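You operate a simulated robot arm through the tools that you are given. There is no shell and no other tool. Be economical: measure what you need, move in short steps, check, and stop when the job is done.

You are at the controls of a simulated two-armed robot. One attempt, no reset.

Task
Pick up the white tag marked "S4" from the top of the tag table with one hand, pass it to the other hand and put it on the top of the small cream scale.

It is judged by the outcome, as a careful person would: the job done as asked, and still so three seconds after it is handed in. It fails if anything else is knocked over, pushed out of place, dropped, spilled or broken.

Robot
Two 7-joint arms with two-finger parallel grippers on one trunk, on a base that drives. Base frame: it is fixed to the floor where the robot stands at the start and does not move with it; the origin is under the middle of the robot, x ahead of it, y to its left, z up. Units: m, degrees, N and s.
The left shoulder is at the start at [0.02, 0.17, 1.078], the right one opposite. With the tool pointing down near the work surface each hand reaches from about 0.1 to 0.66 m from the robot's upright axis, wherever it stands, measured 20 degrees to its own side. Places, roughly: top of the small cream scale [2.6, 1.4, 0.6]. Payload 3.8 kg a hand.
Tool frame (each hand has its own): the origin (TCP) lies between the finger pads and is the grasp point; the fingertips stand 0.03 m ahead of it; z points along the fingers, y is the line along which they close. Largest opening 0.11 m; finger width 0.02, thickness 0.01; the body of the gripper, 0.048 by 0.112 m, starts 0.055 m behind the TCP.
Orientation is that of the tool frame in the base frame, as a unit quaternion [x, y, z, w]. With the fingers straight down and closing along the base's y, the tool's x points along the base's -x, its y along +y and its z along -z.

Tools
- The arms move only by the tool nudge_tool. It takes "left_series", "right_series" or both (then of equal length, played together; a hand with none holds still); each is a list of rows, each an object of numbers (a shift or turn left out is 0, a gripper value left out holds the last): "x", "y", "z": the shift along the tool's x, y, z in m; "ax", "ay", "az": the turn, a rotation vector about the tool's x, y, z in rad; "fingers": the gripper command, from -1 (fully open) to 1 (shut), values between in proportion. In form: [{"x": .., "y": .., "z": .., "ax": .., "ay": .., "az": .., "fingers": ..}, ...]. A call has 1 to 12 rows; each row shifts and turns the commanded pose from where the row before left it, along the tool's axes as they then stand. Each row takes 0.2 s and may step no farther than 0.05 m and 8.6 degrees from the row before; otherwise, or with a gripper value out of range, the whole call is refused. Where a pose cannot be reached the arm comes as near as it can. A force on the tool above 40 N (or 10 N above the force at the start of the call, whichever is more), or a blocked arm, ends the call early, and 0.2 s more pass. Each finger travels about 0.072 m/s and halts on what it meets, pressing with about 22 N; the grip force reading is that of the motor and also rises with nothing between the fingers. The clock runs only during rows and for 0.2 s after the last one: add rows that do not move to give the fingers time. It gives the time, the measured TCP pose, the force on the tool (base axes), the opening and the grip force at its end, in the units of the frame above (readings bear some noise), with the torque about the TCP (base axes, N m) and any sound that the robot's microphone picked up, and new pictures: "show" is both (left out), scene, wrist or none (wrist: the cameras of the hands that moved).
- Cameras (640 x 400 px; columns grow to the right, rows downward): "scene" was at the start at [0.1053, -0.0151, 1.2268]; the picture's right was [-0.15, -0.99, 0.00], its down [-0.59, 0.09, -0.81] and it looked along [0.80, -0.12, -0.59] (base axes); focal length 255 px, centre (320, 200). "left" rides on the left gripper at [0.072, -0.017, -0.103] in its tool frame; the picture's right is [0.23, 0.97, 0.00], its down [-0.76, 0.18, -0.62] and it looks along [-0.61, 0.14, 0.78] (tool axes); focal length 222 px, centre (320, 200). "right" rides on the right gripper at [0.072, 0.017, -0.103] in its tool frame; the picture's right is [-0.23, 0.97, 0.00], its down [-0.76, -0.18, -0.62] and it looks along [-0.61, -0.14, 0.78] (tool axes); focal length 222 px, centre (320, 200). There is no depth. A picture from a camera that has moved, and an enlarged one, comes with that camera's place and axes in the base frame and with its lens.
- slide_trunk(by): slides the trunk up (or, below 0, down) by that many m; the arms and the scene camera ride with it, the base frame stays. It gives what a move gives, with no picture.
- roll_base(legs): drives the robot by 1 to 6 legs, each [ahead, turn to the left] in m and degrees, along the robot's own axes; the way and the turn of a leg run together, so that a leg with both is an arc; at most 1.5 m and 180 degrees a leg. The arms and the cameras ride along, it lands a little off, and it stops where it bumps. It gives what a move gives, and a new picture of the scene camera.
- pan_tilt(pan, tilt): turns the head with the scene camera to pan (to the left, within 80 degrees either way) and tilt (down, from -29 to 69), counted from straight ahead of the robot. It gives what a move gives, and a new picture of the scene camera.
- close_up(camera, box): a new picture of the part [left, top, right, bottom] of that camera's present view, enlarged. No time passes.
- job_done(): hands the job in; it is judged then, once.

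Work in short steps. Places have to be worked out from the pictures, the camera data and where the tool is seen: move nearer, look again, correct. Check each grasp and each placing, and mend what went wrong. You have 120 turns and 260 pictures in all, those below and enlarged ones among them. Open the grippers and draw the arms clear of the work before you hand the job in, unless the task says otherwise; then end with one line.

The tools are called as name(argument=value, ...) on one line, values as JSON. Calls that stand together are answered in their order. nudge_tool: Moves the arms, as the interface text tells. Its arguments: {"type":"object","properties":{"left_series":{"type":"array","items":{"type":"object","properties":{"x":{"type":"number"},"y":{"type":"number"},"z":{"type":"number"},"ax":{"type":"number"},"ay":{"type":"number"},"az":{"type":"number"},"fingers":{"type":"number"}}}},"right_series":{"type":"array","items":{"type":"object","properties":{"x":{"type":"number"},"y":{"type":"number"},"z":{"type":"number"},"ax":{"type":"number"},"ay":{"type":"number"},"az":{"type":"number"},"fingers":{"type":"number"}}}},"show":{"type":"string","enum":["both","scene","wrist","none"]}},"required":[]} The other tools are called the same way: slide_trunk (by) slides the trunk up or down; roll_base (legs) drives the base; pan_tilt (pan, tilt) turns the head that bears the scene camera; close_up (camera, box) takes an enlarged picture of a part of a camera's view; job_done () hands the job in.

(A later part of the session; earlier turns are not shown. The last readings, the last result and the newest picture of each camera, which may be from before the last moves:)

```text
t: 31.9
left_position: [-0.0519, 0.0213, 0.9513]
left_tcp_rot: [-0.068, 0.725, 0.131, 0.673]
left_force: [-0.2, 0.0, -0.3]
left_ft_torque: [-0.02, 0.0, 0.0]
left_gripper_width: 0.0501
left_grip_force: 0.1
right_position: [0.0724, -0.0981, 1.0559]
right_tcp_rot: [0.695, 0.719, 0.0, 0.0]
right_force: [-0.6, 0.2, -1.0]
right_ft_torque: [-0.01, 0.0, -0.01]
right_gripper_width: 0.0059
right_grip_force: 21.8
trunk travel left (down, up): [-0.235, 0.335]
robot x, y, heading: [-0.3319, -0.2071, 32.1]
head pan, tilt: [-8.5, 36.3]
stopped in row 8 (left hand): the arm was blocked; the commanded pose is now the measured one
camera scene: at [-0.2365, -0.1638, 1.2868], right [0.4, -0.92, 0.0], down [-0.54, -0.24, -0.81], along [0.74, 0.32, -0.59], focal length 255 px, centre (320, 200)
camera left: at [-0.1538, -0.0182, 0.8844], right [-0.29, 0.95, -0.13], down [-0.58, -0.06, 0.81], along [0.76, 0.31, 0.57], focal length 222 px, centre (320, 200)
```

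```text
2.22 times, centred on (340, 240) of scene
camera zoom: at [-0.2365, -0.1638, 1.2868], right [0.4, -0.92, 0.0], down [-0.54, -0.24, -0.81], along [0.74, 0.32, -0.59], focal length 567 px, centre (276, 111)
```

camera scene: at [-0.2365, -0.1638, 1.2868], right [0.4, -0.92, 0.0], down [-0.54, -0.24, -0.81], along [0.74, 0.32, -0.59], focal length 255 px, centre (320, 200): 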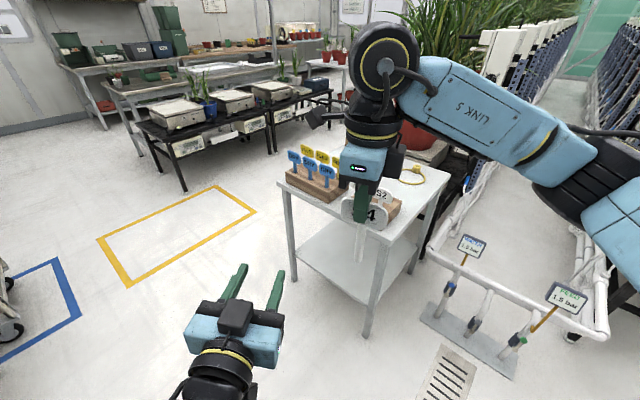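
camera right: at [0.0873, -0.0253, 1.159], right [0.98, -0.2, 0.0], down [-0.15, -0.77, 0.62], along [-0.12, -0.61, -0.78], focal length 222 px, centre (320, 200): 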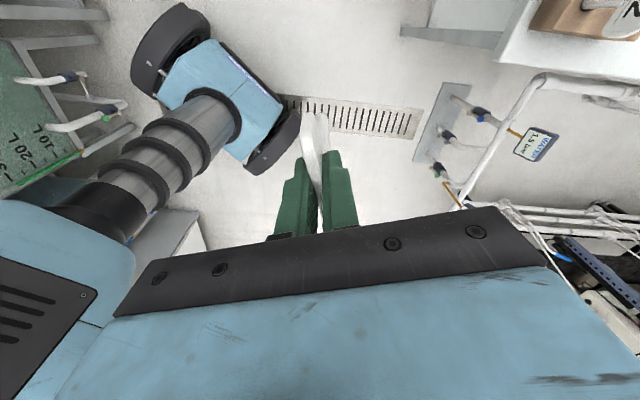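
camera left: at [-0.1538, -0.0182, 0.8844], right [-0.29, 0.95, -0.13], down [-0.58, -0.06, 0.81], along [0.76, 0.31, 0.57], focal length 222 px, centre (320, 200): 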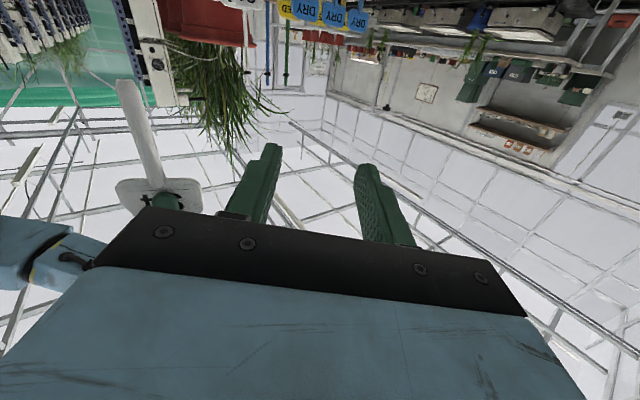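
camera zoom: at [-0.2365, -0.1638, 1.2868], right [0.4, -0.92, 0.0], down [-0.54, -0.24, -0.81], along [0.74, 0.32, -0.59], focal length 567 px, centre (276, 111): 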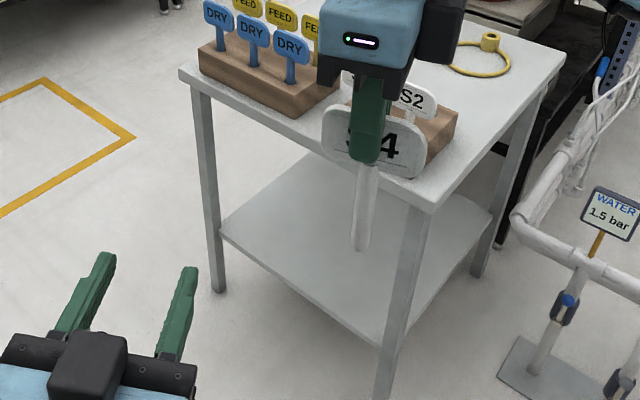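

The left wrist got too close to the robot's body. I'll move the left hand back out to the left, level it and point it more to the right, while the right hand moves forward and turns to match (plate normal at -50° in the robot frame).

nudge_tool(left_series=[{"y": 0.043, "z": 0.005, "x": -0.008}, {"y": 0.043, "z": 0.005, "x": -0.008}, {"y": 0.043, "z": 0.005, "x": -0.008}, {"y": 0.043, "z": 0.005, "x": -0.008}, {"y": 0.043, "z": 0.005, "x": -0.008}, {"ay": -0.06, "az": -0.098}, {"ax": 0.12}, {"ax": 0.12}, {"ax": 0.12}, {"ax": 0.12}, {"ax": 0.12}, {}], right_series=[{}, {}, {}, {"az": 0.1163}, {"az": 0.1163}, {"az": 0.1163}, {"x": 0.0326, "y": 0.0078}, {"x": 0.0326, "y": 0.0078}, {"x": 0.0326, "y": 0.0078}, {"x": 0.0326, "y": 0.0078}, {}, {}])

```text
t: 34.5
left_position: [-0.0847, 0.2308, 1.0111]
left_tcp_rot: [0.112, 0.699, -0.113, 0.698]
left_force: [0.0, 0.1, 0.2]
left_ft_torque: [-0.03, -0.01, -0.05]
left_gripper_width: 0.0502
left_grip_force: 0.0
right_position: [0.1411, 0.0183, 1.0565]
right_tcp_rot: [0.81, 0.586, -0.001, 0.0]
right_force: [-0.3, 0.3, 0.7]
right_ft_torque: [-0.03, -0.03, 0.0]
right_gripper_width: 0.0058
right_grip_force: 22.5
trunk travel left (down, up): [-0.235, 0.335]
robot x, y, heading: [-0.3304, -0.2097, 32.0]
head pan, tilt: [-8.5, 36.3]
camera scene: at [-0.2369, -0.1632, 1.2868], right [0.4, -0.92, 0.0], down [-0.54, -0.24, -0.81], along [0.74, 0.32, -0.59], focal length 255 px, centre (320, 200)
camera right: at [0.1802, 0.0817, 1.1588], right [0.85, -0.52, 0.0], down [-0.41, -0.67, 0.62], along [-0.32, -0.53, -0.78], focal length 222 px, centre (320, 200)
camera left: at [-0.1881, 0.2477, 0.9386], right [0.3, 0.92, -0.23], down [-0.54, 0.36, 0.76], along [0.79, -0.11, 0.61], focal length 222 px, centre (320, 200)
```

scene: 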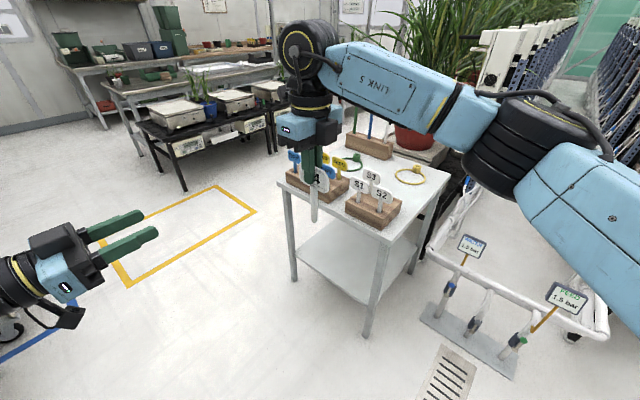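
right: 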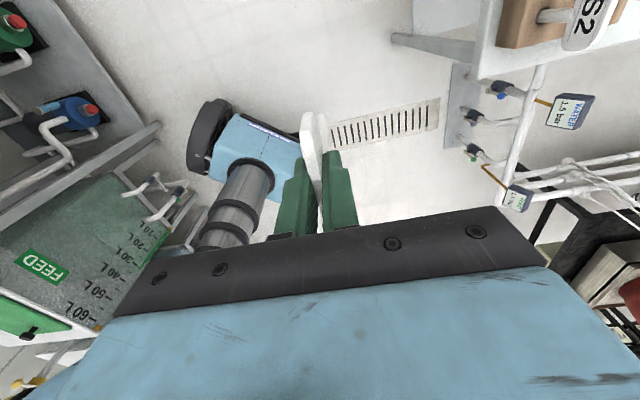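
left: 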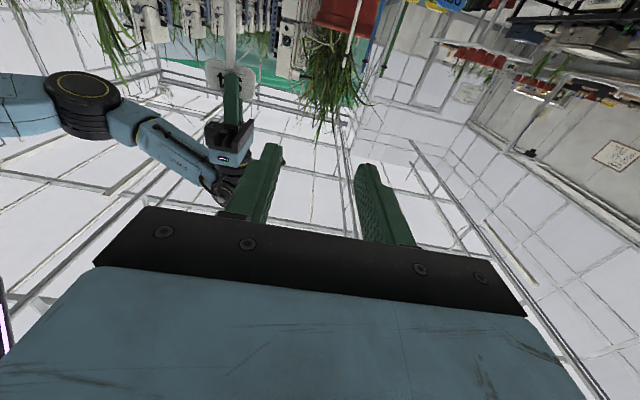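

Both hands are now aligned at azimuth -18°, and the stem is at about (0.139, 0.013). I'll move the left hand to an approach pose 10 cm short.

nudge_tool(left_series=[{"y": -0.0273, "x": 0.0052, "z": 0.032}, {"y": -0.0273, "x": 0.0052, "z": 0.032}, {"y": -0.0273, "x": 0.0052, "z": 0.032}, {"y": -0.0273, "x": 0.0052, "z": 0.032}, {"y": -0.0273, "x": 0.0052, "z": 0.032}, {}])

close_up(camera="scene", box=[200, 120, 380, 260])

```text
t: 35.9
left_position: [0.0227, 0.0531, 0.9817]
left_tcp_rot: [0.112, 0.699, -0.113, 0.697]
left_force: [0.9, -0.1, 0.2]
left_ft_torque: [-0.01, 0.02, -0.02]
left_gripper_width: 0.0501
left_grip_force: 0.1
right_position: [0.1413, 0.0179, 1.0563]
right_tcp_rot: [0.81, 0.586, 0.0, 0.001]
right_force: [-0.3, -0.4, -0.7]
right_ft_torque: [-0.01, -0.01, 0.02]
right_gripper_width: 0.0059
right_grip_force: 22.0
trunk travel left (down, up): [-0.235, 0.335]
robot x, y, heading: [-0.3322, -0.2087, 31.8]
head pan, tilt: [-8.5, 36.3]
camera scene: at [-0.2368, -0.163, 1.2868], right [0.4, -0.92, 0.0], down [-0.54, -0.24, -0.81], along [0.74, 0.32, -0.59], focal length 255 px, centre (320, 200)
camera left: at [-0.081, 0.0681, 0.9096], right [0.3, 0.92, -0.23], down [-0.54, 0.36, 0.76], along [0.79, -0.11, 0.61], focal length 222 px, centre (320, 200)
```

scene: 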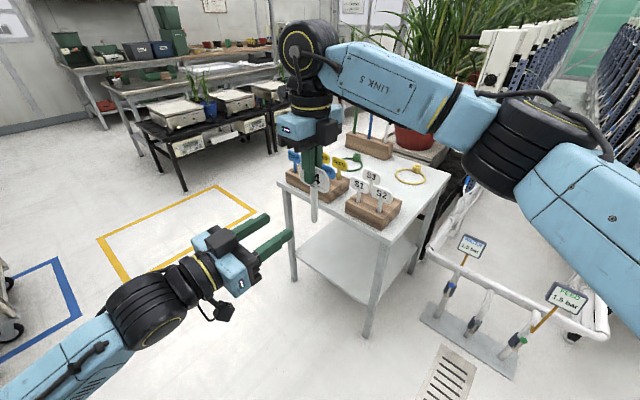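
left: 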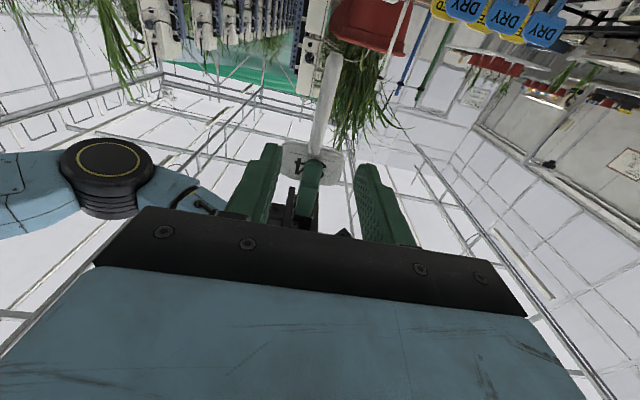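

```text
2.86 times, centred on (290, 190) of scene
camera zoom: at [-0.2368, -0.163, 1.2868], right [0.4, -0.92, 0.0], down [-0.54, -0.24, -0.81], along [0.74, 0.32, -0.59], focal length 729 px, centre (406, 229)
```

zoom: 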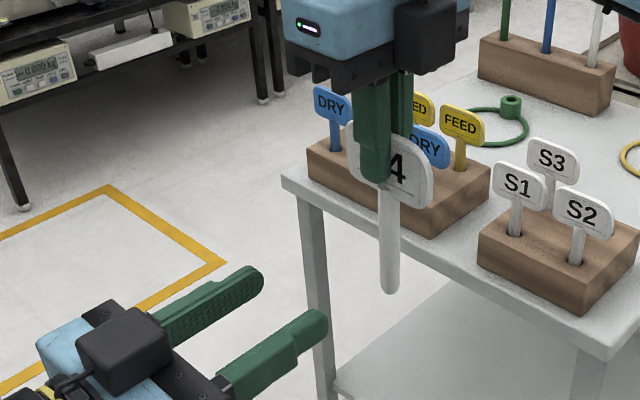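

The stem lines up with the middle of the left fingers. I'll advance about 10 cm, slowly at the end.

nudge_tool(left_series=[{"z": 0.03}, {"z": 0.03}, {"z": 0.02}, {"z": 0.012}, {"z": 0.009}, {}])

close_up(camera="scene", box=[240, 130, 380, 250])

```text
t: 37.3
left_position: [0.1211, 0.0207, 0.9827]
left_tcp_rot: [0.111, 0.699, -0.111, 0.698]
left_force: [0.3, -0.2, -0.9]
left_ft_torque: [0.01, 0.01, 0.01]
left_gripper_width: 0.0501
left_grip_force: 0.0
right_position: [0.1421, 0.0186, 1.056]
right_tcp_rot: [0.81, 0.586, 0.0, 0.0]
right_force: [-0.8, 0.1, -0.6]
right_ft_torque: [0.01, 0.02, -0.01]
right_gripper_width: 0.0057
right_grip_force: 22.2
trunk travel left (down, up): [-0.235, 0.335]
robot x, y, heading: [-0.333, -0.2062, 31.9]
head pan, tilt: [-8.5, 36.3]
camera scene: at [-0.2367, -0.1632, 1.2868], right [0.4, -0.92, 0.0], down [-0.54, -0.24, -0.81], along [0.74, 0.32, -0.59], focal length 255 px, centre (320, 200)
camera left: at [0.0167, 0.0366, 0.9108], right [0.31, 0.92, -0.23], down [-0.54, 0.36, 0.76], along [0.79, -0.11, 0.61], focal length 222 px, centre (320, 200)
```

scene: 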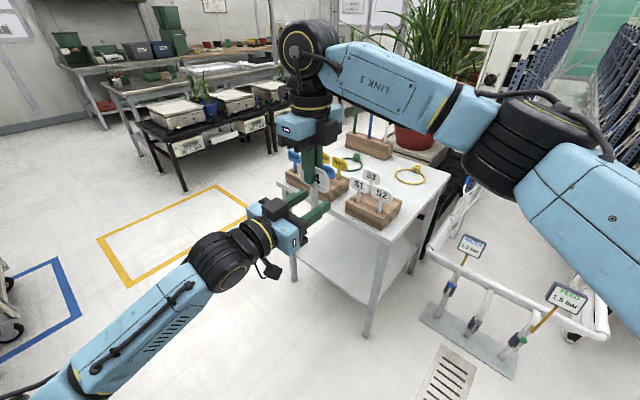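
left: 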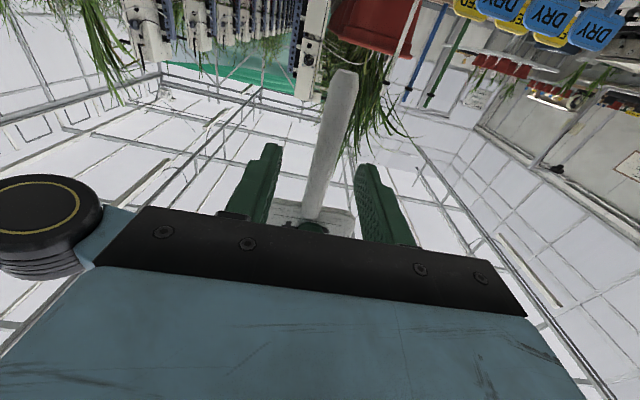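

```text
3.33 times, centred on (310, 190) of scene
camera zoom: at [-0.2367, -0.1632, 1.2868], right [0.4, -0.92, 0.0], down [-0.54, -0.24, -0.81], along [0.74, 0.32, -0.59], focal length 850 px, centre (353, 233)
```

zoom: 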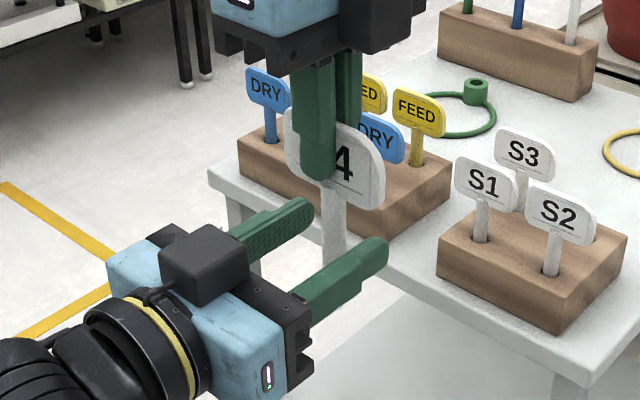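

The stem sits between the left fingertips. I'll advance 4 mm more for a surer hold and close the left gripper.

nudge_tool(left_series=[{"z": 0.004}, {"fingers": 1.0}, {}, {}, {}, {}])

close_up(camera="scene", box=[240, 130, 380, 250])

```text
t: 38.7
left_position: [0.1267, 0.0197, 0.9835]
left_tcp_rot: [0.11, 0.699, -0.111, 0.698]
left_force: [4.8, 7.4, 0.4]
left_ft_torque: [-0.17, 0.21, 0.15]
left_gripper_width: 0.0122
left_grip_force: 22.0
right_position: [0.1417, 0.0175, 1.056]
right_tcp_rot: [0.81, 0.587, -0.001, 0.0]
right_force: [-5.6, -7.8, 0.2]
right_ft_torque: [-0.44, 0.18, -0.01]
right_gripper_width: 0.006
right_grip_force: 22.0
trunk travel left (down, up): [-0.235, 0.335]
robot x, y, heading: [-0.3346, -0.2077, 32.0]
head pan, tilt: [-8.5, 36.3]
camera scene: at [-0.2366, -0.1632, 1.2868], right [0.4, -0.92, 0.0], down [-0.54, -0.24, -0.81], along [0.74, 0.32, -0.59], focal length 255 px, centre (320, 200)
camera left: at [0.0211, 0.0355, 0.9117], right [0.3, 0.93, -0.23], down [-0.54, 0.36, 0.76], along [0.79, -0.11, 0.61], focal length 222 px, centre (320, 200)
```

scene: 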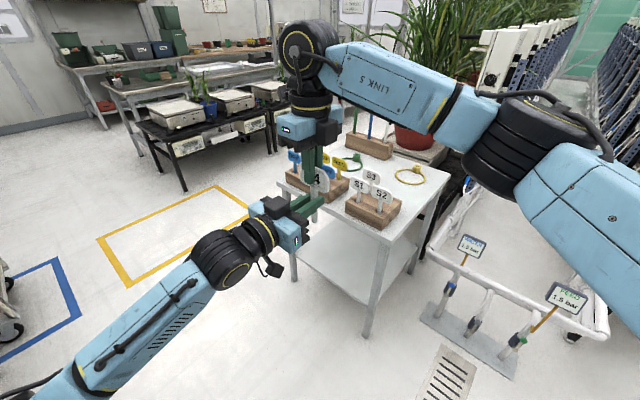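
left: 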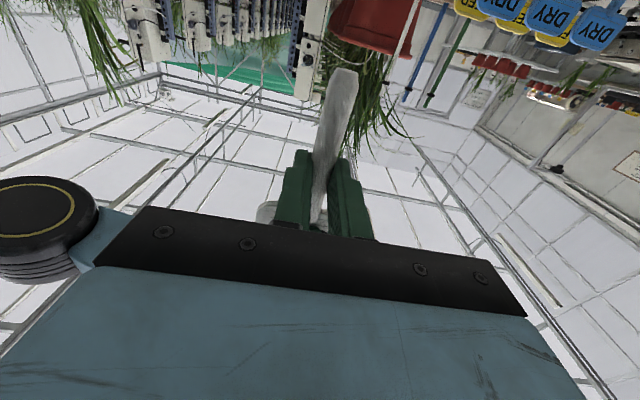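

```text
3.33 times, centred on (310, 190) of scene
camera zoom: at [-0.2366, -0.1632, 1.2868], right [0.4, -0.92, 0.0], down [-0.54, -0.24, -0.81], along [0.74, 0.32, -0.59], focal length 850 px, centre (353, 233)
```

zoom: 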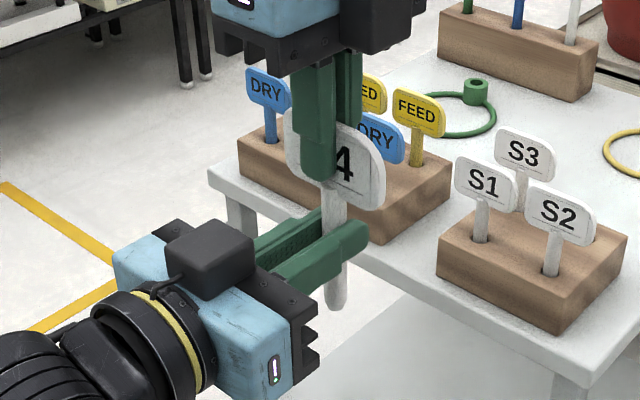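

The left hand holds the stem (12 mm, 22 N). I'll open the right hand and raise it straight up off the plate.

nudge_tool(right_series=[{"fingers": 0.1}, {}, {}, {"z": -0.02}, {"z": -0.04}, {"z": -0.04}, {}])

close_up(camera="scene", box=[240, 110, 380, 250])

```text
t: 40.3
left_position: [0.1254, 0.0199, 0.9839]
left_tcp_rot: [0.112, 0.698, -0.113, 0.698]
left_force: [-0.2, -0.1, -0.3]
left_ft_torque: [-0.04, 0.03, 0.02]
left_gripper_width: 0.0111
left_grip_force: 22.1
right_position: [0.1437, 0.0142, 1.1531]
right_tcp_rot: [0.81, 0.587, -0.001, 0.0]
right_force: [0.3, 0.0, 0.9]
right_ft_torque: [-0.03, 0.0, 0.02]
right_gripper_width: 0.0495
right_grip_force: 0.0
trunk travel left (down, up): [-0.235, 0.335]
robot x, y, heading: [-0.333, -0.2085, 32.1]
head pan, tilt: [-8.5, 36.3]
camera scene: at [-0.2364, -0.1632, 1.2867], right [0.4, -0.92, 0.0], down [-0.54, -0.24, -0.81], along [0.74, 0.32, -0.59], focal length 255 px, centre (320, 200)
camera right: at [0.1818, 0.0785, 1.2563], right [0.85, -0.52, 0.0], down [-0.41, -0.67, 0.62], along [-0.32, -0.53, -0.78], focal length 222 px, centre (320, 200)
```

scene: 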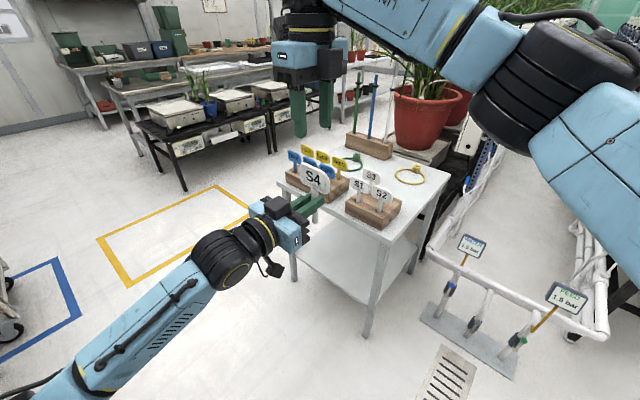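
right: 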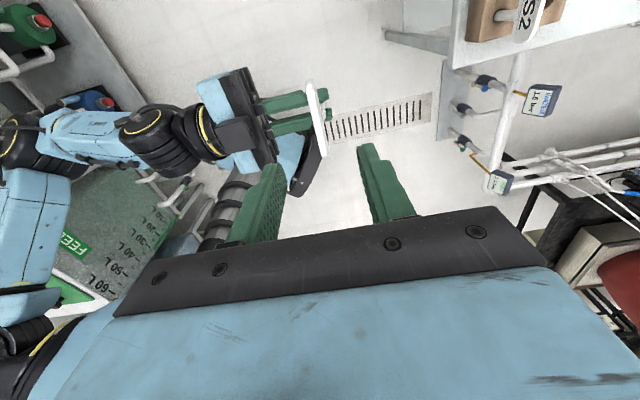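

```text
2.86 times, centred on (310, 180) of scene
camera zoom: at [-0.2364, -0.1632, 1.2867], right [0.4, -0.92, 0.0], down [-0.54, -0.24, -0.81], along [0.74, 0.32, -0.59], focal length 729 px, centre (349, 257)
```

zoom: 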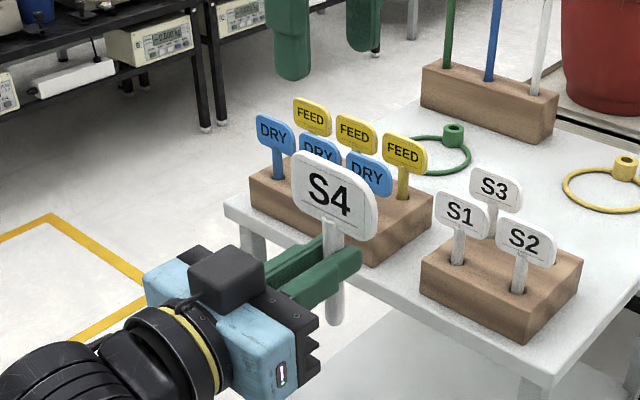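

The handover worked: the left hand holds S4. I'll part the hands, right to its right side and left to its left side.

nudge_tool(left_series=[{"z": -0.031, "y": 0.0186}, {"z": -0.031, "y": 0.0186}, {"z": -0.031, "y": 0.0186}, {"z": -0.031, "y": 0.0186}, {"z": -0.031, "y": 0.0186}, {"z": -0.031, "y": 0.0186}, {"z": -0.031, "y": 0.0186}, {}], right_series=[{"x": -0.0367, "y": 0.0214}, {"x": -0.0367, "y": 0.0214}, {"x": -0.0367, "y": 0.0214}, {"x": -0.0367, "y": 0.0214}, {"x": -0.0367, "y": 0.0214}, {"x": -0.0367, "y": 0.0214}, {"x": -0.0367, "y": 0.0214}, {}], show="scene")

nudge_tool(left_series=[{"ay": 0.143}, {"ay": 0.143}, {"ay": 0.143}, {"ay": 0.143}, {"ay": 0.143}, {"ay": 0.143}, {"ay": 0.143}, {"ay": 0.143}, {"ay": 0.143}, {"ay": 0.143}, {"ay": 0.141}, {}])

```text
t: 42.1
left_position: [-0.0384, 0.2138, 0.9865]
left_tcp_rot: [0.112, 0.698, -0.113, 0.698]
left_force: [-0.1, 0.1, -0.8]
left_ft_torque: [-0.06, 0.02, -0.01]
left_gripper_width: 0.0113
left_grip_force: 21.5
right_position: [0.2067, -0.2748, 1.1546]
right_tcp_rot: [0.81, 0.586, -0.001, 0.0]
right_force: [-0.9, 0.8, -0.5]
right_ft_torque: [-0.04, -0.02, 0.01]
right_gripper_width: 0.0495
right_grip_force: 0.0
trunk travel left (down, up): [-0.235, 0.335]
robot x, y, heading: [-0.3323, -0.2064, 32.0]
head pan, tilt: [-8.5, 36.3]
camera scene: at [-0.2364, -0.1628, 1.2867], right [0.4, -0.92, 0.0], down [-0.54, -0.24, -0.81], along [0.74, 0.32, -0.59], focal length 255 px, centre (320, 200)
```

scene: 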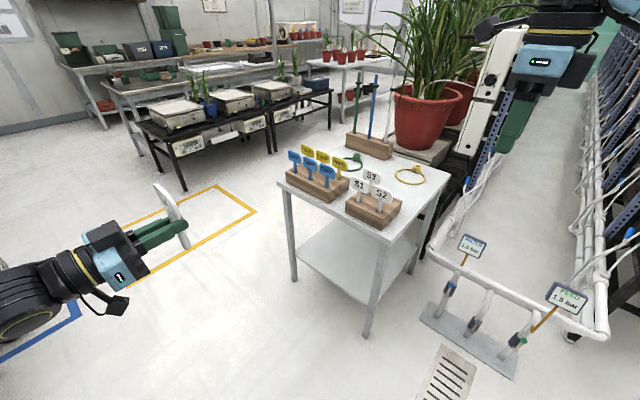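

```text
t: 44.7
left_position: [-0.0409, 0.2102, 0.9841]
left_tcp_rot: [0.158, 0.987, -0.001, -0.001]
left_force: [-0.2, -0.8, -0.1]
left_ft_torque: [-0.02, 0.01, 0.0]
left_gripper_width: 0.0112
left_grip_force: 22.0
right_position: [0.2073, -0.2745, 1.1548]
right_tcp_rot: [0.81, 0.586, 0.0, 0.001]
right_force: [-0.1, 0.4, 0.8]
right_ft_torque: [0.0, -0.02, -0.01]
right_gripper_width: 0.0495
right_grip_force: 0.1
trunk travel left (down, up): [-0.235, 0.335]
robot x, y, heading: [-0.3298, -0.2065, 32.1]
head pan, tilt: [-8.5, 36.3]
camera scene: at [-0.237, -0.1631, 1.2868], right [0.4, -0.92, 0.0], down [-0.54, -0.24, -0.81], along [0.74, 0.32, -0.59], focal length 255 px, centre (320, 200)
camera left: at [-0.1158, 0.2168, 1.0886], right [0.09, 1.0, 0.0], down [0.78, -0.07, 0.62], along [0.62, -0.06, -0.78], focal length 222 px, centre (320, 200)
```

scene: 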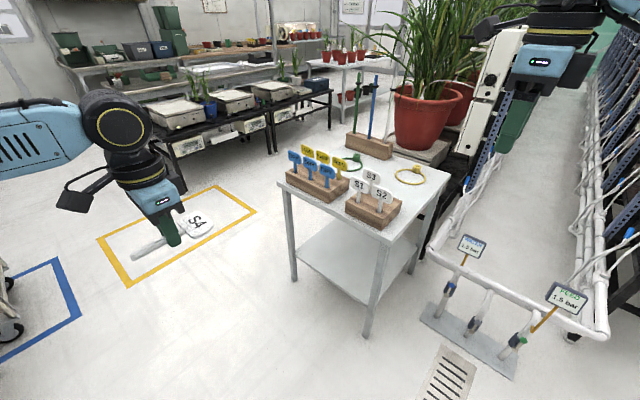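
left: 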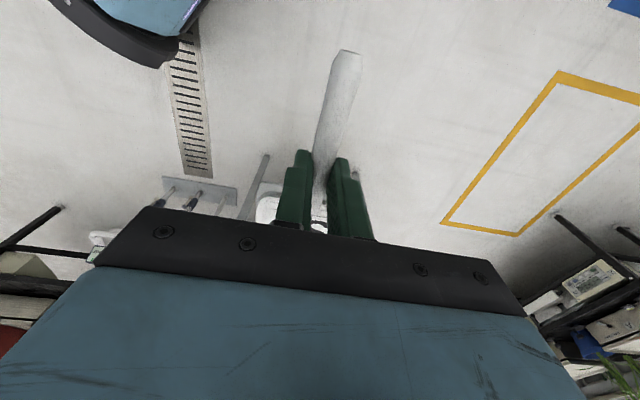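

The tag is now horizontal with its text up. Next I'll look at the scales on the black benches to pick out the small cream one, turning the left wrist back to neutral meanwhile.

nudge_tool(left_series=[{"az": -0.145}, {"az": -0.145}, {"az": -0.145}, {"az": -0.145}, {"az": -0.145}, {"az": -0.145}, {}], show="none")

pan_tilt(pan=-4, tilt=15)

close_up(camera="scene", box=[180, 130, 400, 260])

```text
t: 46.3
left_position: [-0.041, 0.2107, 0.9839]
left_tcp_rot: [-0.273, 0.962, -0.001, 0.0]
left_force: [-1.2, 0.4, 0.5]
left_ft_torque: [0.01, -0.02, -0.03]
left_gripper_width: 0.0114
left_grip_force: 22.3
right_position: [0.2073, -0.2752, 1.1539]
right_tcp_rot: [0.81, 0.587, 0.0, 0.0]
right_force: [0.1, 0.2, -0.8]
right_ft_torque: [0.02, 0.03, 0.03]
right_gripper_width: 0.0495
right_grip_force: 0.2
trunk travel left (down, up): [-0.235, 0.335]
robot x, y, heading: [-0.3338, -0.2084, 32.0]
head pan, tilt: [-8.5, 36.3]
```

```text
t: 47.2
left_position: [-0.041, 0.2114, 0.9828]
left_tcp_rot: [-0.273, 0.962, -0.001, -0.001]
left_force: [0.3, -0.4, -0.3]
left_ft_torque: [0.0, -0.05, -0.01]
left_gripper_width: 0.0111
left_grip_force: 22.2
right_position: [0.2068, -0.2749, 1.154]
right_tcp_rot: [0.81, 0.586, -0.001, 0.0]
right_force: [0.6, -0.5, 0.1]
right_ft_torque: [0.0, 0.03, -0.01]
right_gripper_width: 0.0497
right_grip_force: 0.0
trunk travel left (down, up): [-0.235, 0.335]
robot x, y, heading: [-0.339, -0.2076, 32.0]
head pan, tilt: [-4.0, 15.0]
camera scene: at [-0.2342, -0.1542, 1.3207], right [0.47, -0.88, 0.0], down [-0.23, -0.12, -0.97], along [0.85, 0.45, -0.26], focal length 255 px, centre (320, 200)
```

scene: 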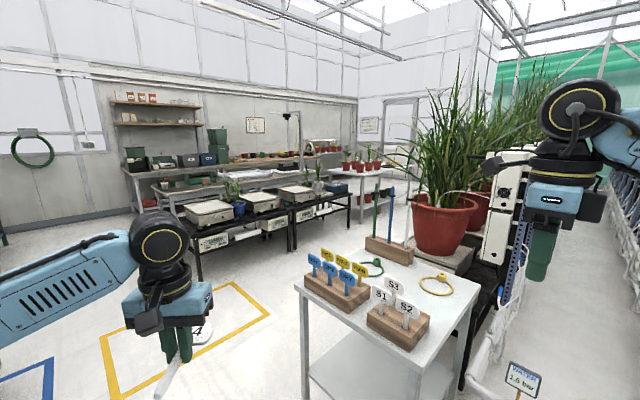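

```text
2.91 times, centred on (290, 195) of scene
camera zoom: at [-0.2342, -0.1542, 1.3207], right [0.47, -0.88, 0.0], down [-0.23, -0.12, -0.97], along [0.85, 0.45, -0.26], focal length 742 px, centre (407, 214)
```

zoom: 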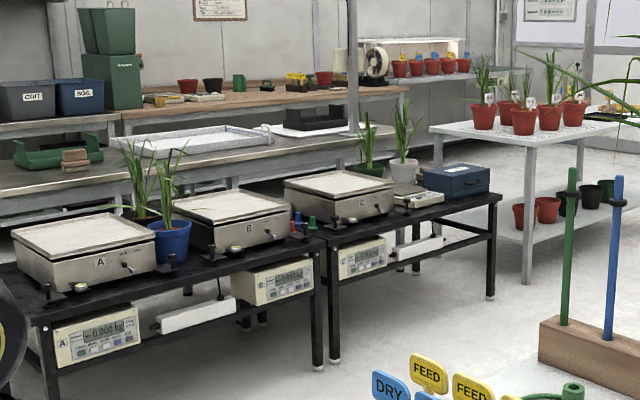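

The small cream scale is the little unit between platform C and the blue box. I'll drive out into the corridor between the tag table and the bench, then turn to run along it.

roll_base(legs=[[0, 33.5], [1.31, 0], [0, -60]])

```text
t: 58.0
left_position: [0.6505, 1.2177, 0.9835]
left_tcp_rot: [-0.043, 0.999, -0.001, -0.002]
left_force: [0.4, 0.4, 0.4]
left_ft_torque: [0.04, 0.01, 0.01]
left_gripper_width: 0.0111
left_grip_force: 22.2
right_position: [0.6552, 0.6714, 1.1532]
right_tcp_rot: [0.923, 0.385, 0.0, 0.0]
right_force: [0.1, 0.0, 0.4]
right_ft_torque: [0.0, -0.03, -0.02]
right_gripper_width: 0.0495
right_grip_force: 0.0
trunk travel left (down, up): [-0.235, 0.335]
robot x, y, heading: [0.2069, 0.9724, 5.4]
head pan, tilt: [-4.0, 15.0]
camera scene: at [0.315, 0.9763, 1.3208], right [0.03, -1.0, 0.0], down [-0.26, -0.01, -0.97], along [0.97, 0.02, -0.26], focal length 255 px, centre (320, 200)
```

scene: 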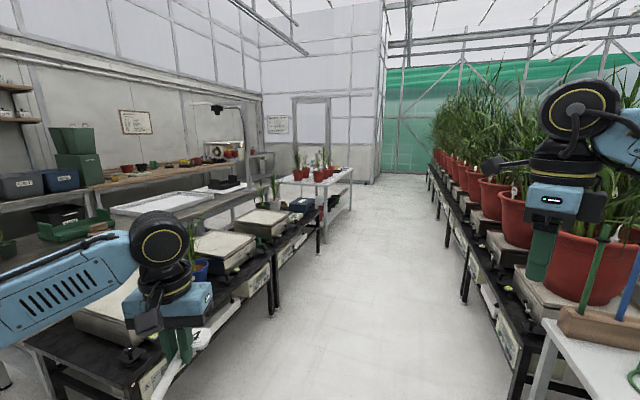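

The corridor is about 1.4 m wide and the bench front is at n≈1.87. I'll drive along it, slightly nearer the bench, and re-check part way.

roll_base(legs=[[0, -15.5], [1.3, 0]])

```text
t: 65.4
left_position: [1.9876, 0.8627, 0.9833]
left_tcp_rot: [0.09, 0.996, 0.0, -0.001]
left_force: [0.3, -0.1, 0.0]
left_ft_torque: [0.01, 0.01, -0.02]
left_gripper_width: 0.0111
left_grip_force: 22.0
right_position: [1.85, 0.3363, 1.1548]
right_tcp_rot: [0.966, 0.257, 0.0, 0.0]
right_force: [-0.5, -0.4, 0.6]
right_ft_torque: [0.0, 0.0, 0.0]
right_gripper_width: 0.0495
right_grip_force: 0.1
trunk travel left (down, up): [-0.235, 0.335]
robot x, y, heading: [1.4962, 0.748, -9.8]
head pan, tilt: [-4.0, 15.0]
camera scene: at [1.6018, 0.719, 1.3208], right [-0.24, -0.97, 0.0], down [-0.25, 0.06, -0.97], along [0.94, -0.23, -0.26], focal length 255 px, centre (320, 200)
```

scene: 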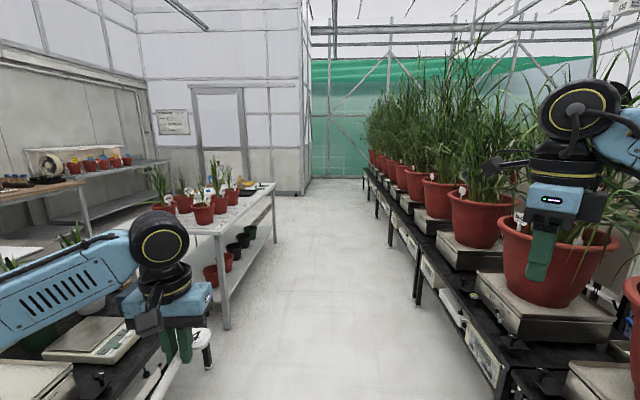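

I'm alongside it: the small cream scale is at lower left. I'll pan left and look down at it.

pan_tilt(pan=40, tilt=35)

```text
t: 66.5
left_position: [1.9883, 0.8631, 0.984]
left_tcp_rot: [0.091, 0.996, -0.001, -0.001]
left_force: [-0.2, -1.3, -0.5]
left_ft_torque: [0.0, 0.0, 0.0]
left_gripper_width: 0.0112
left_grip_force: 21.9
right_position: [1.8489, 0.3368, 1.1538]
right_tcp_rot: [0.966, 0.258, 0.0, 0.0]
right_force: [-0.4, 0.0, -0.3]
right_ft_torque: [0.0, -0.01, -0.03]
right_gripper_width: 0.0494
right_grip_force: 0.1
trunk travel left (down, up): [-0.235, 0.335]
robot x, y, heading: [1.4921, 0.7452, -9.9]
head pan, tilt: [40.0, 35.0]
camera scene: at [1.5871, 0.7856, 1.2888], right [0.5, -0.87, 0.0], down [-0.5, -0.29, -0.82], along [0.71, 0.41, -0.57], focal length 255 px, centre (320, 200)
```

scene: 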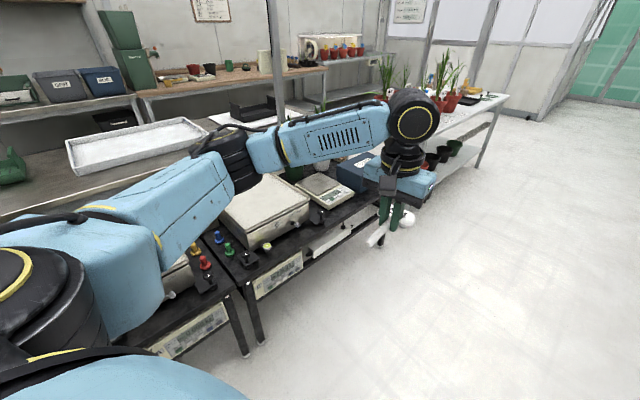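

The scale plate is at about (2.51, 1.31), 0.19 m behind the bench edge. I'll drive along the corridor until abreast of it and turn to face the bench, leaving the final approach for after another look.

roll_base(legs=[[0, -8.2], [0.9, 0], [0, 90]])

pan_tilt(pan=5, tilt=35)

```text
t: 75.7
left_position: [2.2775, 0.9684, 0.9842]
left_tcp_rot: [-0.588, 0.809, -0.001, -0.001]
left_force: [0.3, 0.3, -0.3]
left_ft_torque: [0.01, 0.0, 0.0]
left_gripper_width: 0.011
left_grip_force: 22.2
right_position: [2.7804, 0.7613, 1.1545]
right_tcp_rot: [0.557, 0.83, 0.0, 0.0]
right_force: [-0.1, 0.2, 0.5]
right_ft_torque: [0.01, 0.0, 0.02]
right_gripper_width: 0.0497
right_grip_force: 0.1
trunk travel left (down, up): [-0.235, 0.335]
robot x, y, heading: [2.3247, 0.4596, 72.5]
head pan, tilt: [40.0, 35.0]
camera scene: at [2.2971, 0.5614, 1.2888], right [0.92, 0.38, 0.0], down [0.22, -0.53, -0.82], along [-0.31, 0.76, -0.57], focal length 255 px, centre (320, 200)
```

scene: 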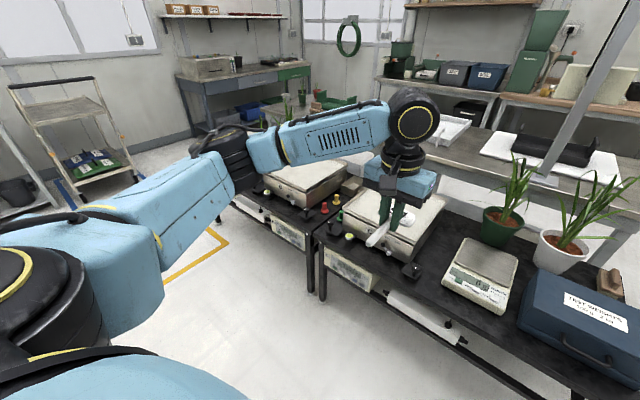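

```text
t: 76.7
left_position: [2.2772, 0.9674, 0.9844]
left_tcp_rot: [-0.588, 0.809, -0.001, 0.0]
left_force: [-0.2, 0.4, 0.0]
left_ft_torque: [0.04, -0.01, 0.02]
left_gripper_width: 0.0113
left_grip_force: 22.1
right_position: [2.7814, 0.7607, 1.153]
right_tcp_rot: [0.557, 0.831, 0.0, 0.0]
right_force: [0.1, 0.8, -0.2]
right_ft_torque: [0.03, -0.01, 0.0]
right_gripper_width: 0.0493
right_grip_force: 0.0
trunk travel left (down, up): [-0.235, 0.335]
robot x, y, heading: [2.3276, 0.46, 72.5]
head pan, tilt: [5.0, 35.0]
camera scene: at [2.3499, 0.566, 1.2888], right [0.98, -0.21, 0.0], down [-0.12, -0.56, -0.82], along [0.18, 0.8, -0.57], focal length 255 px, centre (320, 200)
```

scene: 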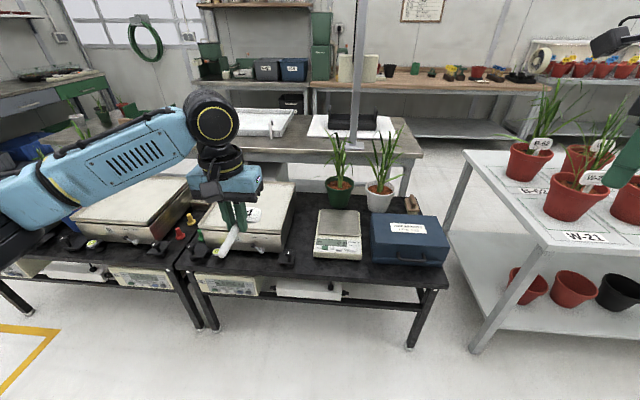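

I now see the small cream scale clearly; its plate centre is near (2.61, 1.35), with two plants behind it and the blue box to its right. I'll tuck the right hand back, then drive forward 0.33 m.

nudge_tool(right_series=[{"x": -0.031, "y": -0.026}, {"x": -0.031, "y": -0.026}, {"x": -0.031, "y": -0.026}, {}], show="none")

roll_base(legs=[[0.33, 0]])

```text
t: 77.7
left_position: [2.2761, 0.9702, 0.9849]
left_tcp_rot: [-0.588, 0.809, -0.001, -0.001]
left_force: [-0.4, 0.8, -0.2]
left_ft_torque: [-0.02, -0.03, 0.0]
left_gripper_width: 0.0113
left_grip_force: 21.6
right_position: [2.7419, 0.6489, 1.1556]
right_tcp_rot: [0.557, 0.83, 0.0, 0.001]
right_force: [-0.5, -0.1, 0.0]
right_ft_torque: [0.02, 0.01, 0.0]
right_gripper_width: 0.0498
right_grip_force: 0.1
trunk travel left (down, up): [-0.235, 0.335]
robot x, y, heading: [2.3276, 0.463, 72.7]
head pan, tilt: [5.0, 35.0]
```

```text
t: 79.9
left_position: [2.3655, 1.2824, 0.9846]
left_tcp_rot: [-0.594, 0.804, 0.0, 0.0]
left_force: [-0.3, 0.6, -0.3]
left_ft_torque: [-0.03, 0.01, 0.01]
left_gripper_width: 0.0113
left_grip_force: 21.8
right_position: [2.8358, 0.9693, 1.154]
right_tcp_rot: [0.551, 0.834, 0.0, 0.001]
right_force: [0.1, 0.2, -0.8]
right_ft_torque: [0.03, 0.0, 0.02]
right_gripper_width: 0.0495
right_grip_force: 0.1
trunk travel left (down, up): [-0.235, 0.335]
robot x, y, heading: [2.4209, 0.7736, 73.4]
head pan, tilt: [5.0, 35.0]
camera scene: at [2.4449, 0.8808, 1.2887], right [0.98, -0.2, 0.0], down [-0.12, -0.56, -0.82], along [0.17, 0.8, -0.57], focal length 255 px, centre (320, 200)
```

scene: 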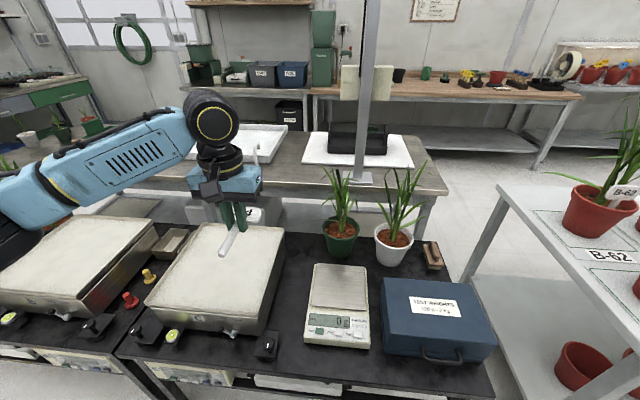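

No bump, and the plate centre repeats at (2.605, 1.359) with a plate about 0.17 m square. It's near the reach limit straight ahead, so I'll turn 15° right to bring it onto the left arm's side, then lower the trunk.

roll_base(legs=[[0, -15]])

slide_trunk(by=-0.15)

pan_tilt(pan=12, tilt=40)

```text
t: 81.2
left_position: [2.4991, 1.278, 0.9851]
left_tcp_rot: [-0.482, 0.876, -0.001, -0.001]
left_force: [-0.2, 0.3, -0.5]
left_ft_torque: [0.03, 0.02, 0.01]
left_gripper_width: 0.0111
left_grip_force: 22.0
right_position: [2.8719, 0.8525, 1.1541]
right_tcp_rot: [0.656, 0.755, 0.0, 0.0]
right_force: [1.1, 0.3, 0.7]
right_ft_torque: [0.01, 0.01, -0.02]
right_gripper_width: 0.0494
right_grip_force: 0.1
trunk travel left (down, up): [-0.235, 0.335]
robot x, y, heading: [2.4251, 0.7765, 58.2]
head pan, tilt: [5.0, 35.0]
camera scene: at [2.472, 0.8699, 1.2888], right [0.89, -0.45, 0.0], down [-0.26, -0.51, -0.82], along [0.37, 0.73, -0.57], focal length 255 px, centre (320, 200)
```

scene: 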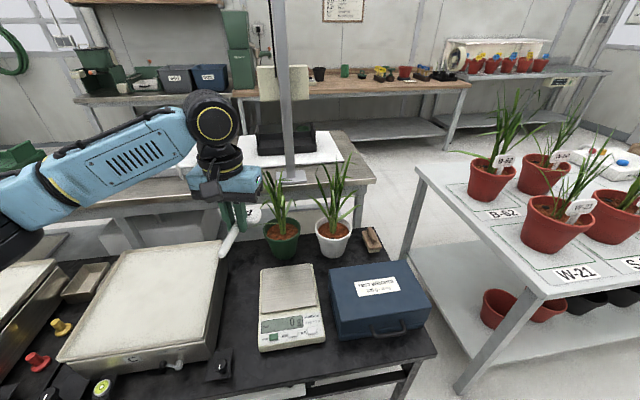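

```text
t: 83.0
left_position: [2.5, 1.2798, 0.8346]
left_tcp_rot: [-0.482, 0.876, -0.001, -0.001]
left_force: [-1.0, 0.0, -0.9]
left_ft_torque: [-0.01, 0.01, -0.02]
left_gripper_width: 0.0112
left_grip_force: 22.0
right_position: [2.8722, 0.8528, 1.0053]
right_tcp_rot: [0.657, 0.754, 0.0, 0.0]
right_force: [0.0, -0.8, -0.8]
right_ft_torque: [0.02, 0.01, -0.01]
right_gripper_width: 0.0494
right_grip_force: 0.1
trunk travel left (down, up): [-0.085, 0.485]
robot x, y, heading: [2.4208, 0.7782, 58.2]
head pan, tilt: [5.0, 35.0]
```

```text
t: 83.6
left_position: [2.4998, 1.2788, 0.8341]
left_tcp_rot: [-0.482, 0.876, -0.001, 0.0]
left_force: [0.2, 0.4, -0.6]
left_ft_torque: [-0.02, -0.02, 0.02]
left_gripper_width: 0.0113
left_grip_force: 21.4
right_position: [2.8711, 0.8533, 1.0042]
right_tcp_rot: [0.656, 0.755, 0.0, -0.001]
right_force: [-0.2, -0.5, 0.4]
right_ft_torque: [-0.02, 0.01, -0.01]
right_gripper_width: 0.0494
right_grip_force: 0.0
trunk travel left (down, up): [-0.085, 0.485]
robot x, y, heading: [2.4232, 0.7754, 58.3]
head pan, tilt: [12.0, 40.0]
camera scene: at [2.4608, 0.8716, 1.1313], right [0.94, -0.34, 0.0], down [-0.22, -0.6, -0.77], along [0.26, 0.72, -0.64], focal length 255 px, centre (320, 200)
```

scene: 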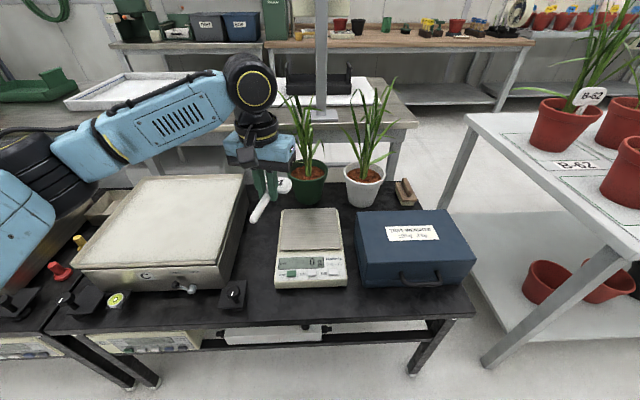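

The plate estimate holds at (2.604, 1.353, 0.6). I'll turn the left hand 14° to square with the scale, move above it at z≈0.83, then descend to about 0.74.

nudge_tool(left_series=[{"az": -0.126}, {"az": -0.126}, {"x": -0.031, "y": -0.0253}, {"x": -0.031, "y": -0.0253}, {"x": -0.031, "y": -0.0253}, {"z": 0.045}, {"z": 0.045}, {}])

close_up(camera="scene", box=[230, 140, 390, 310])

```text
t: 85.4
left_position: [2.5985, 1.3447, 0.7457]
left_tcp_rot: [-0.589, 0.808, -0.001, -0.001]
left_force: [-0.5, 0.1, -1.1]
left_ft_torque: [-0.02, 0.0, -0.01]
left_gripper_width: 0.0112
left_grip_force: 22.2
right_position: [2.8706, 0.8539, 1.0044]
right_tcp_rot: [0.656, 0.754, 0.0, 0.0]
right_force: [-0.3, 0.5, -0.4]
right_ft_torque: [0.02, -0.01, 0.02]
right_gripper_width: 0.0495
right_grip_force: 0.1
trunk travel left (down, up): [-0.085, 0.485]
robot x, y, heading: [2.4254, 0.7752, 58.1]
head pan, tilt: [12.0, 40.0]
camera scene: at [2.4608, 0.8716, 1.1313], right [0.94, -0.34, 0.0], down [-0.22, -0.6, -0.77], along [0.26, 0.72, -0.64], focal length 255 px, centre (320, 200)
camera left: at [2.5918, 1.2702, 0.8486], right [-1.0, 0.08, 0.0], down [0.06, 0.78, 0.62], along [0.05, 0.62, -0.78], focal length 222 px, centre (320, 200)
```

scene: 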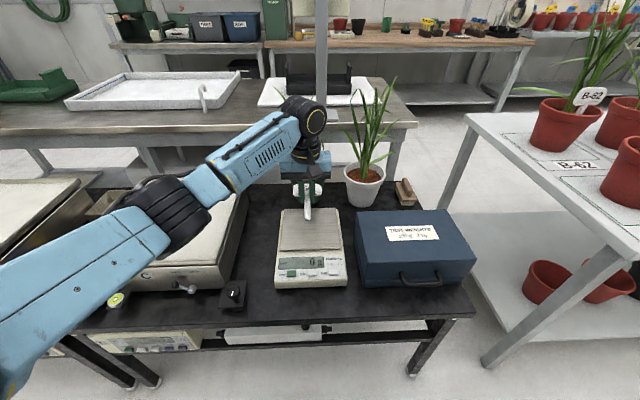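
left: 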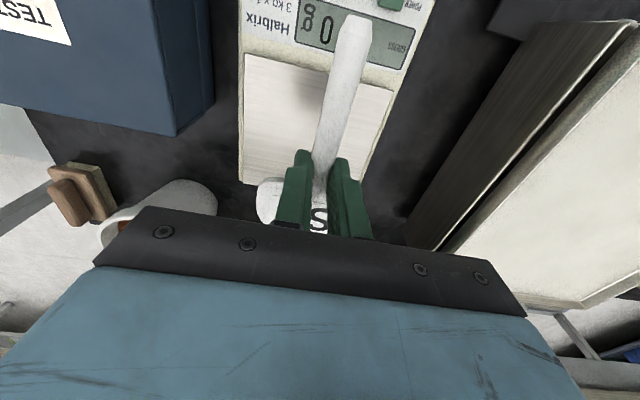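

```text
2.35 times, centred on (310, 225) of scene
camera zoom: at [2.4608, 0.8716, 1.1313], right [0.94, -0.34, 0.0], down [-0.22, -0.6, -0.77], along [0.26, 0.72, -0.64], focal length 600 px, centre (344, 141)
```

zoom: 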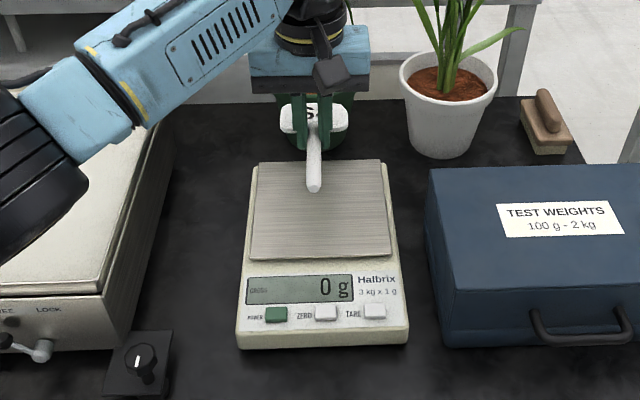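

The hand is over the scale (display reads 0 g); the tag needs about 1.5 cm more forward and 0.5 cm right. I'll shift and descend to z≈0.655.

nudge_tool(left_series=[{"x": -0.015, "y": -0.005}, {"z": 0.03}, {"z": 0.03}, {"z": 0.02}, {"z": 0.01}, {}])

close_up(camera="scene", box=[230, 140, 390, 310])

close_up(camera="left", box=[200, 0, 440, 240])

```text
t: 86.8
left_position: [2.6099, 1.3577, 0.654]
left_tcp_rot: [-0.589, 0.808, 0.0, -0.001]
left_force: [0.8, 0.3, 0.4]
left_ft_torque: [-0.01, -0.01, -0.04]
left_gripper_width: 0.0114
left_grip_force: 21.4
right_position: [2.8718, 0.8533, 1.0048]
right_tcp_rot: [0.656, 0.755, 0.0, 0.0]
right_force: [-0.4, -0.3, 0.2]
right_ft_torque: [0.01, -0.02, 0.01]
right_gripper_width: 0.0495
right_grip_force: 0.1
trunk travel left (down, up): [-0.085, 0.485]
robot x, y, heading: [2.4216, 0.7756, 58.2]
head pan, tilt: [12.0, 40.0]
camera scene: at [2.4607, 0.8716, 1.1312], right [0.94, -0.34, 0.0], down [-0.22, -0.6, -0.77], along [0.26, 0.72, -0.64], focal length 255 px, centre (320, 200)
camera left: at [2.6032, 1.2829, 0.7582], right [-1.0, 0.08, 0.0], down [0.06, 0.78, 0.62], along [0.05, 0.62, -0.78], focal length 222 px, centre (320, 200)
```

scene: 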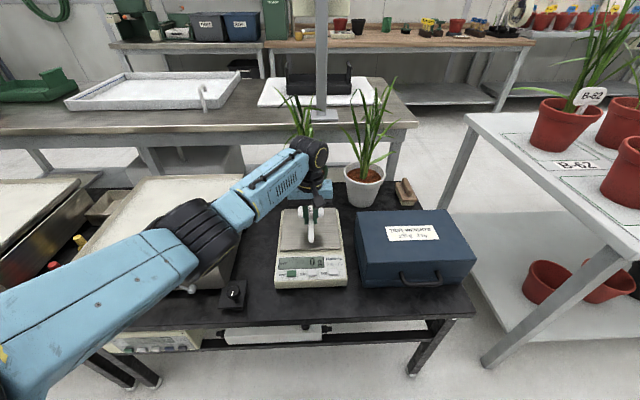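
left: 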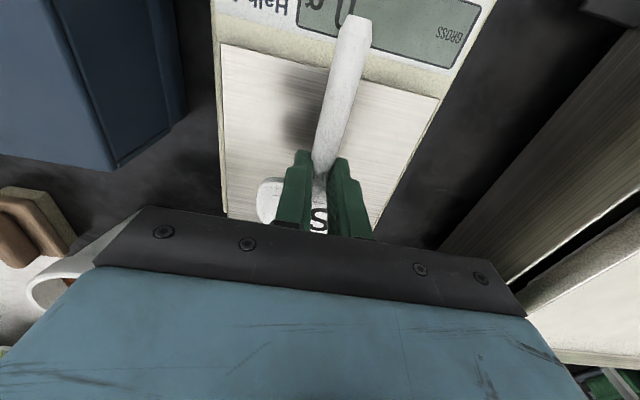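

```text
2.35 times, centred on (310, 225) of scene
camera zoom: at [2.4607, 0.8716, 1.1312], right [0.94, -0.34, 0.0], down [-0.22, -0.6, -0.77], along [0.26, 0.72, -0.64], focal length 600 px, centre (344, 141)
```

zoom: 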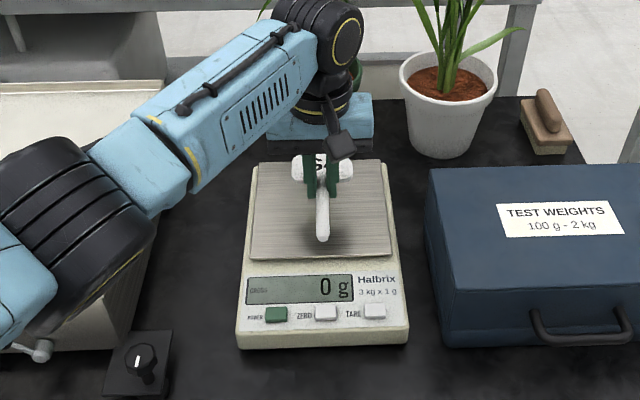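

```text
1.67 times, centred on (320, 120) of left
camera zoom: at [2.6032, 1.2829, 0.7582], right [-1.0, 0.08, 0.0], down [0.06, 0.78, 0.62], along [0.05, 0.62, -0.78], focal length 370 px, centre (320, 333)
```

zoom: 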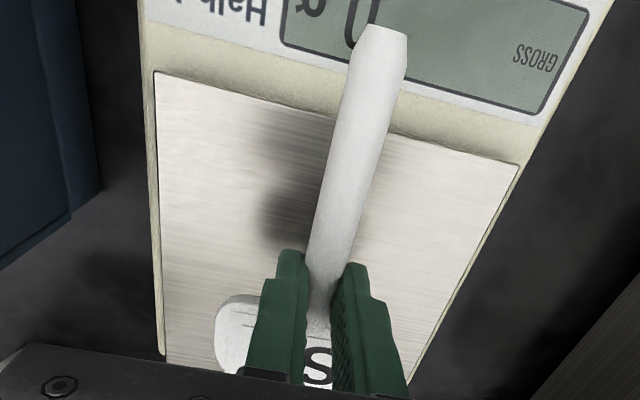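

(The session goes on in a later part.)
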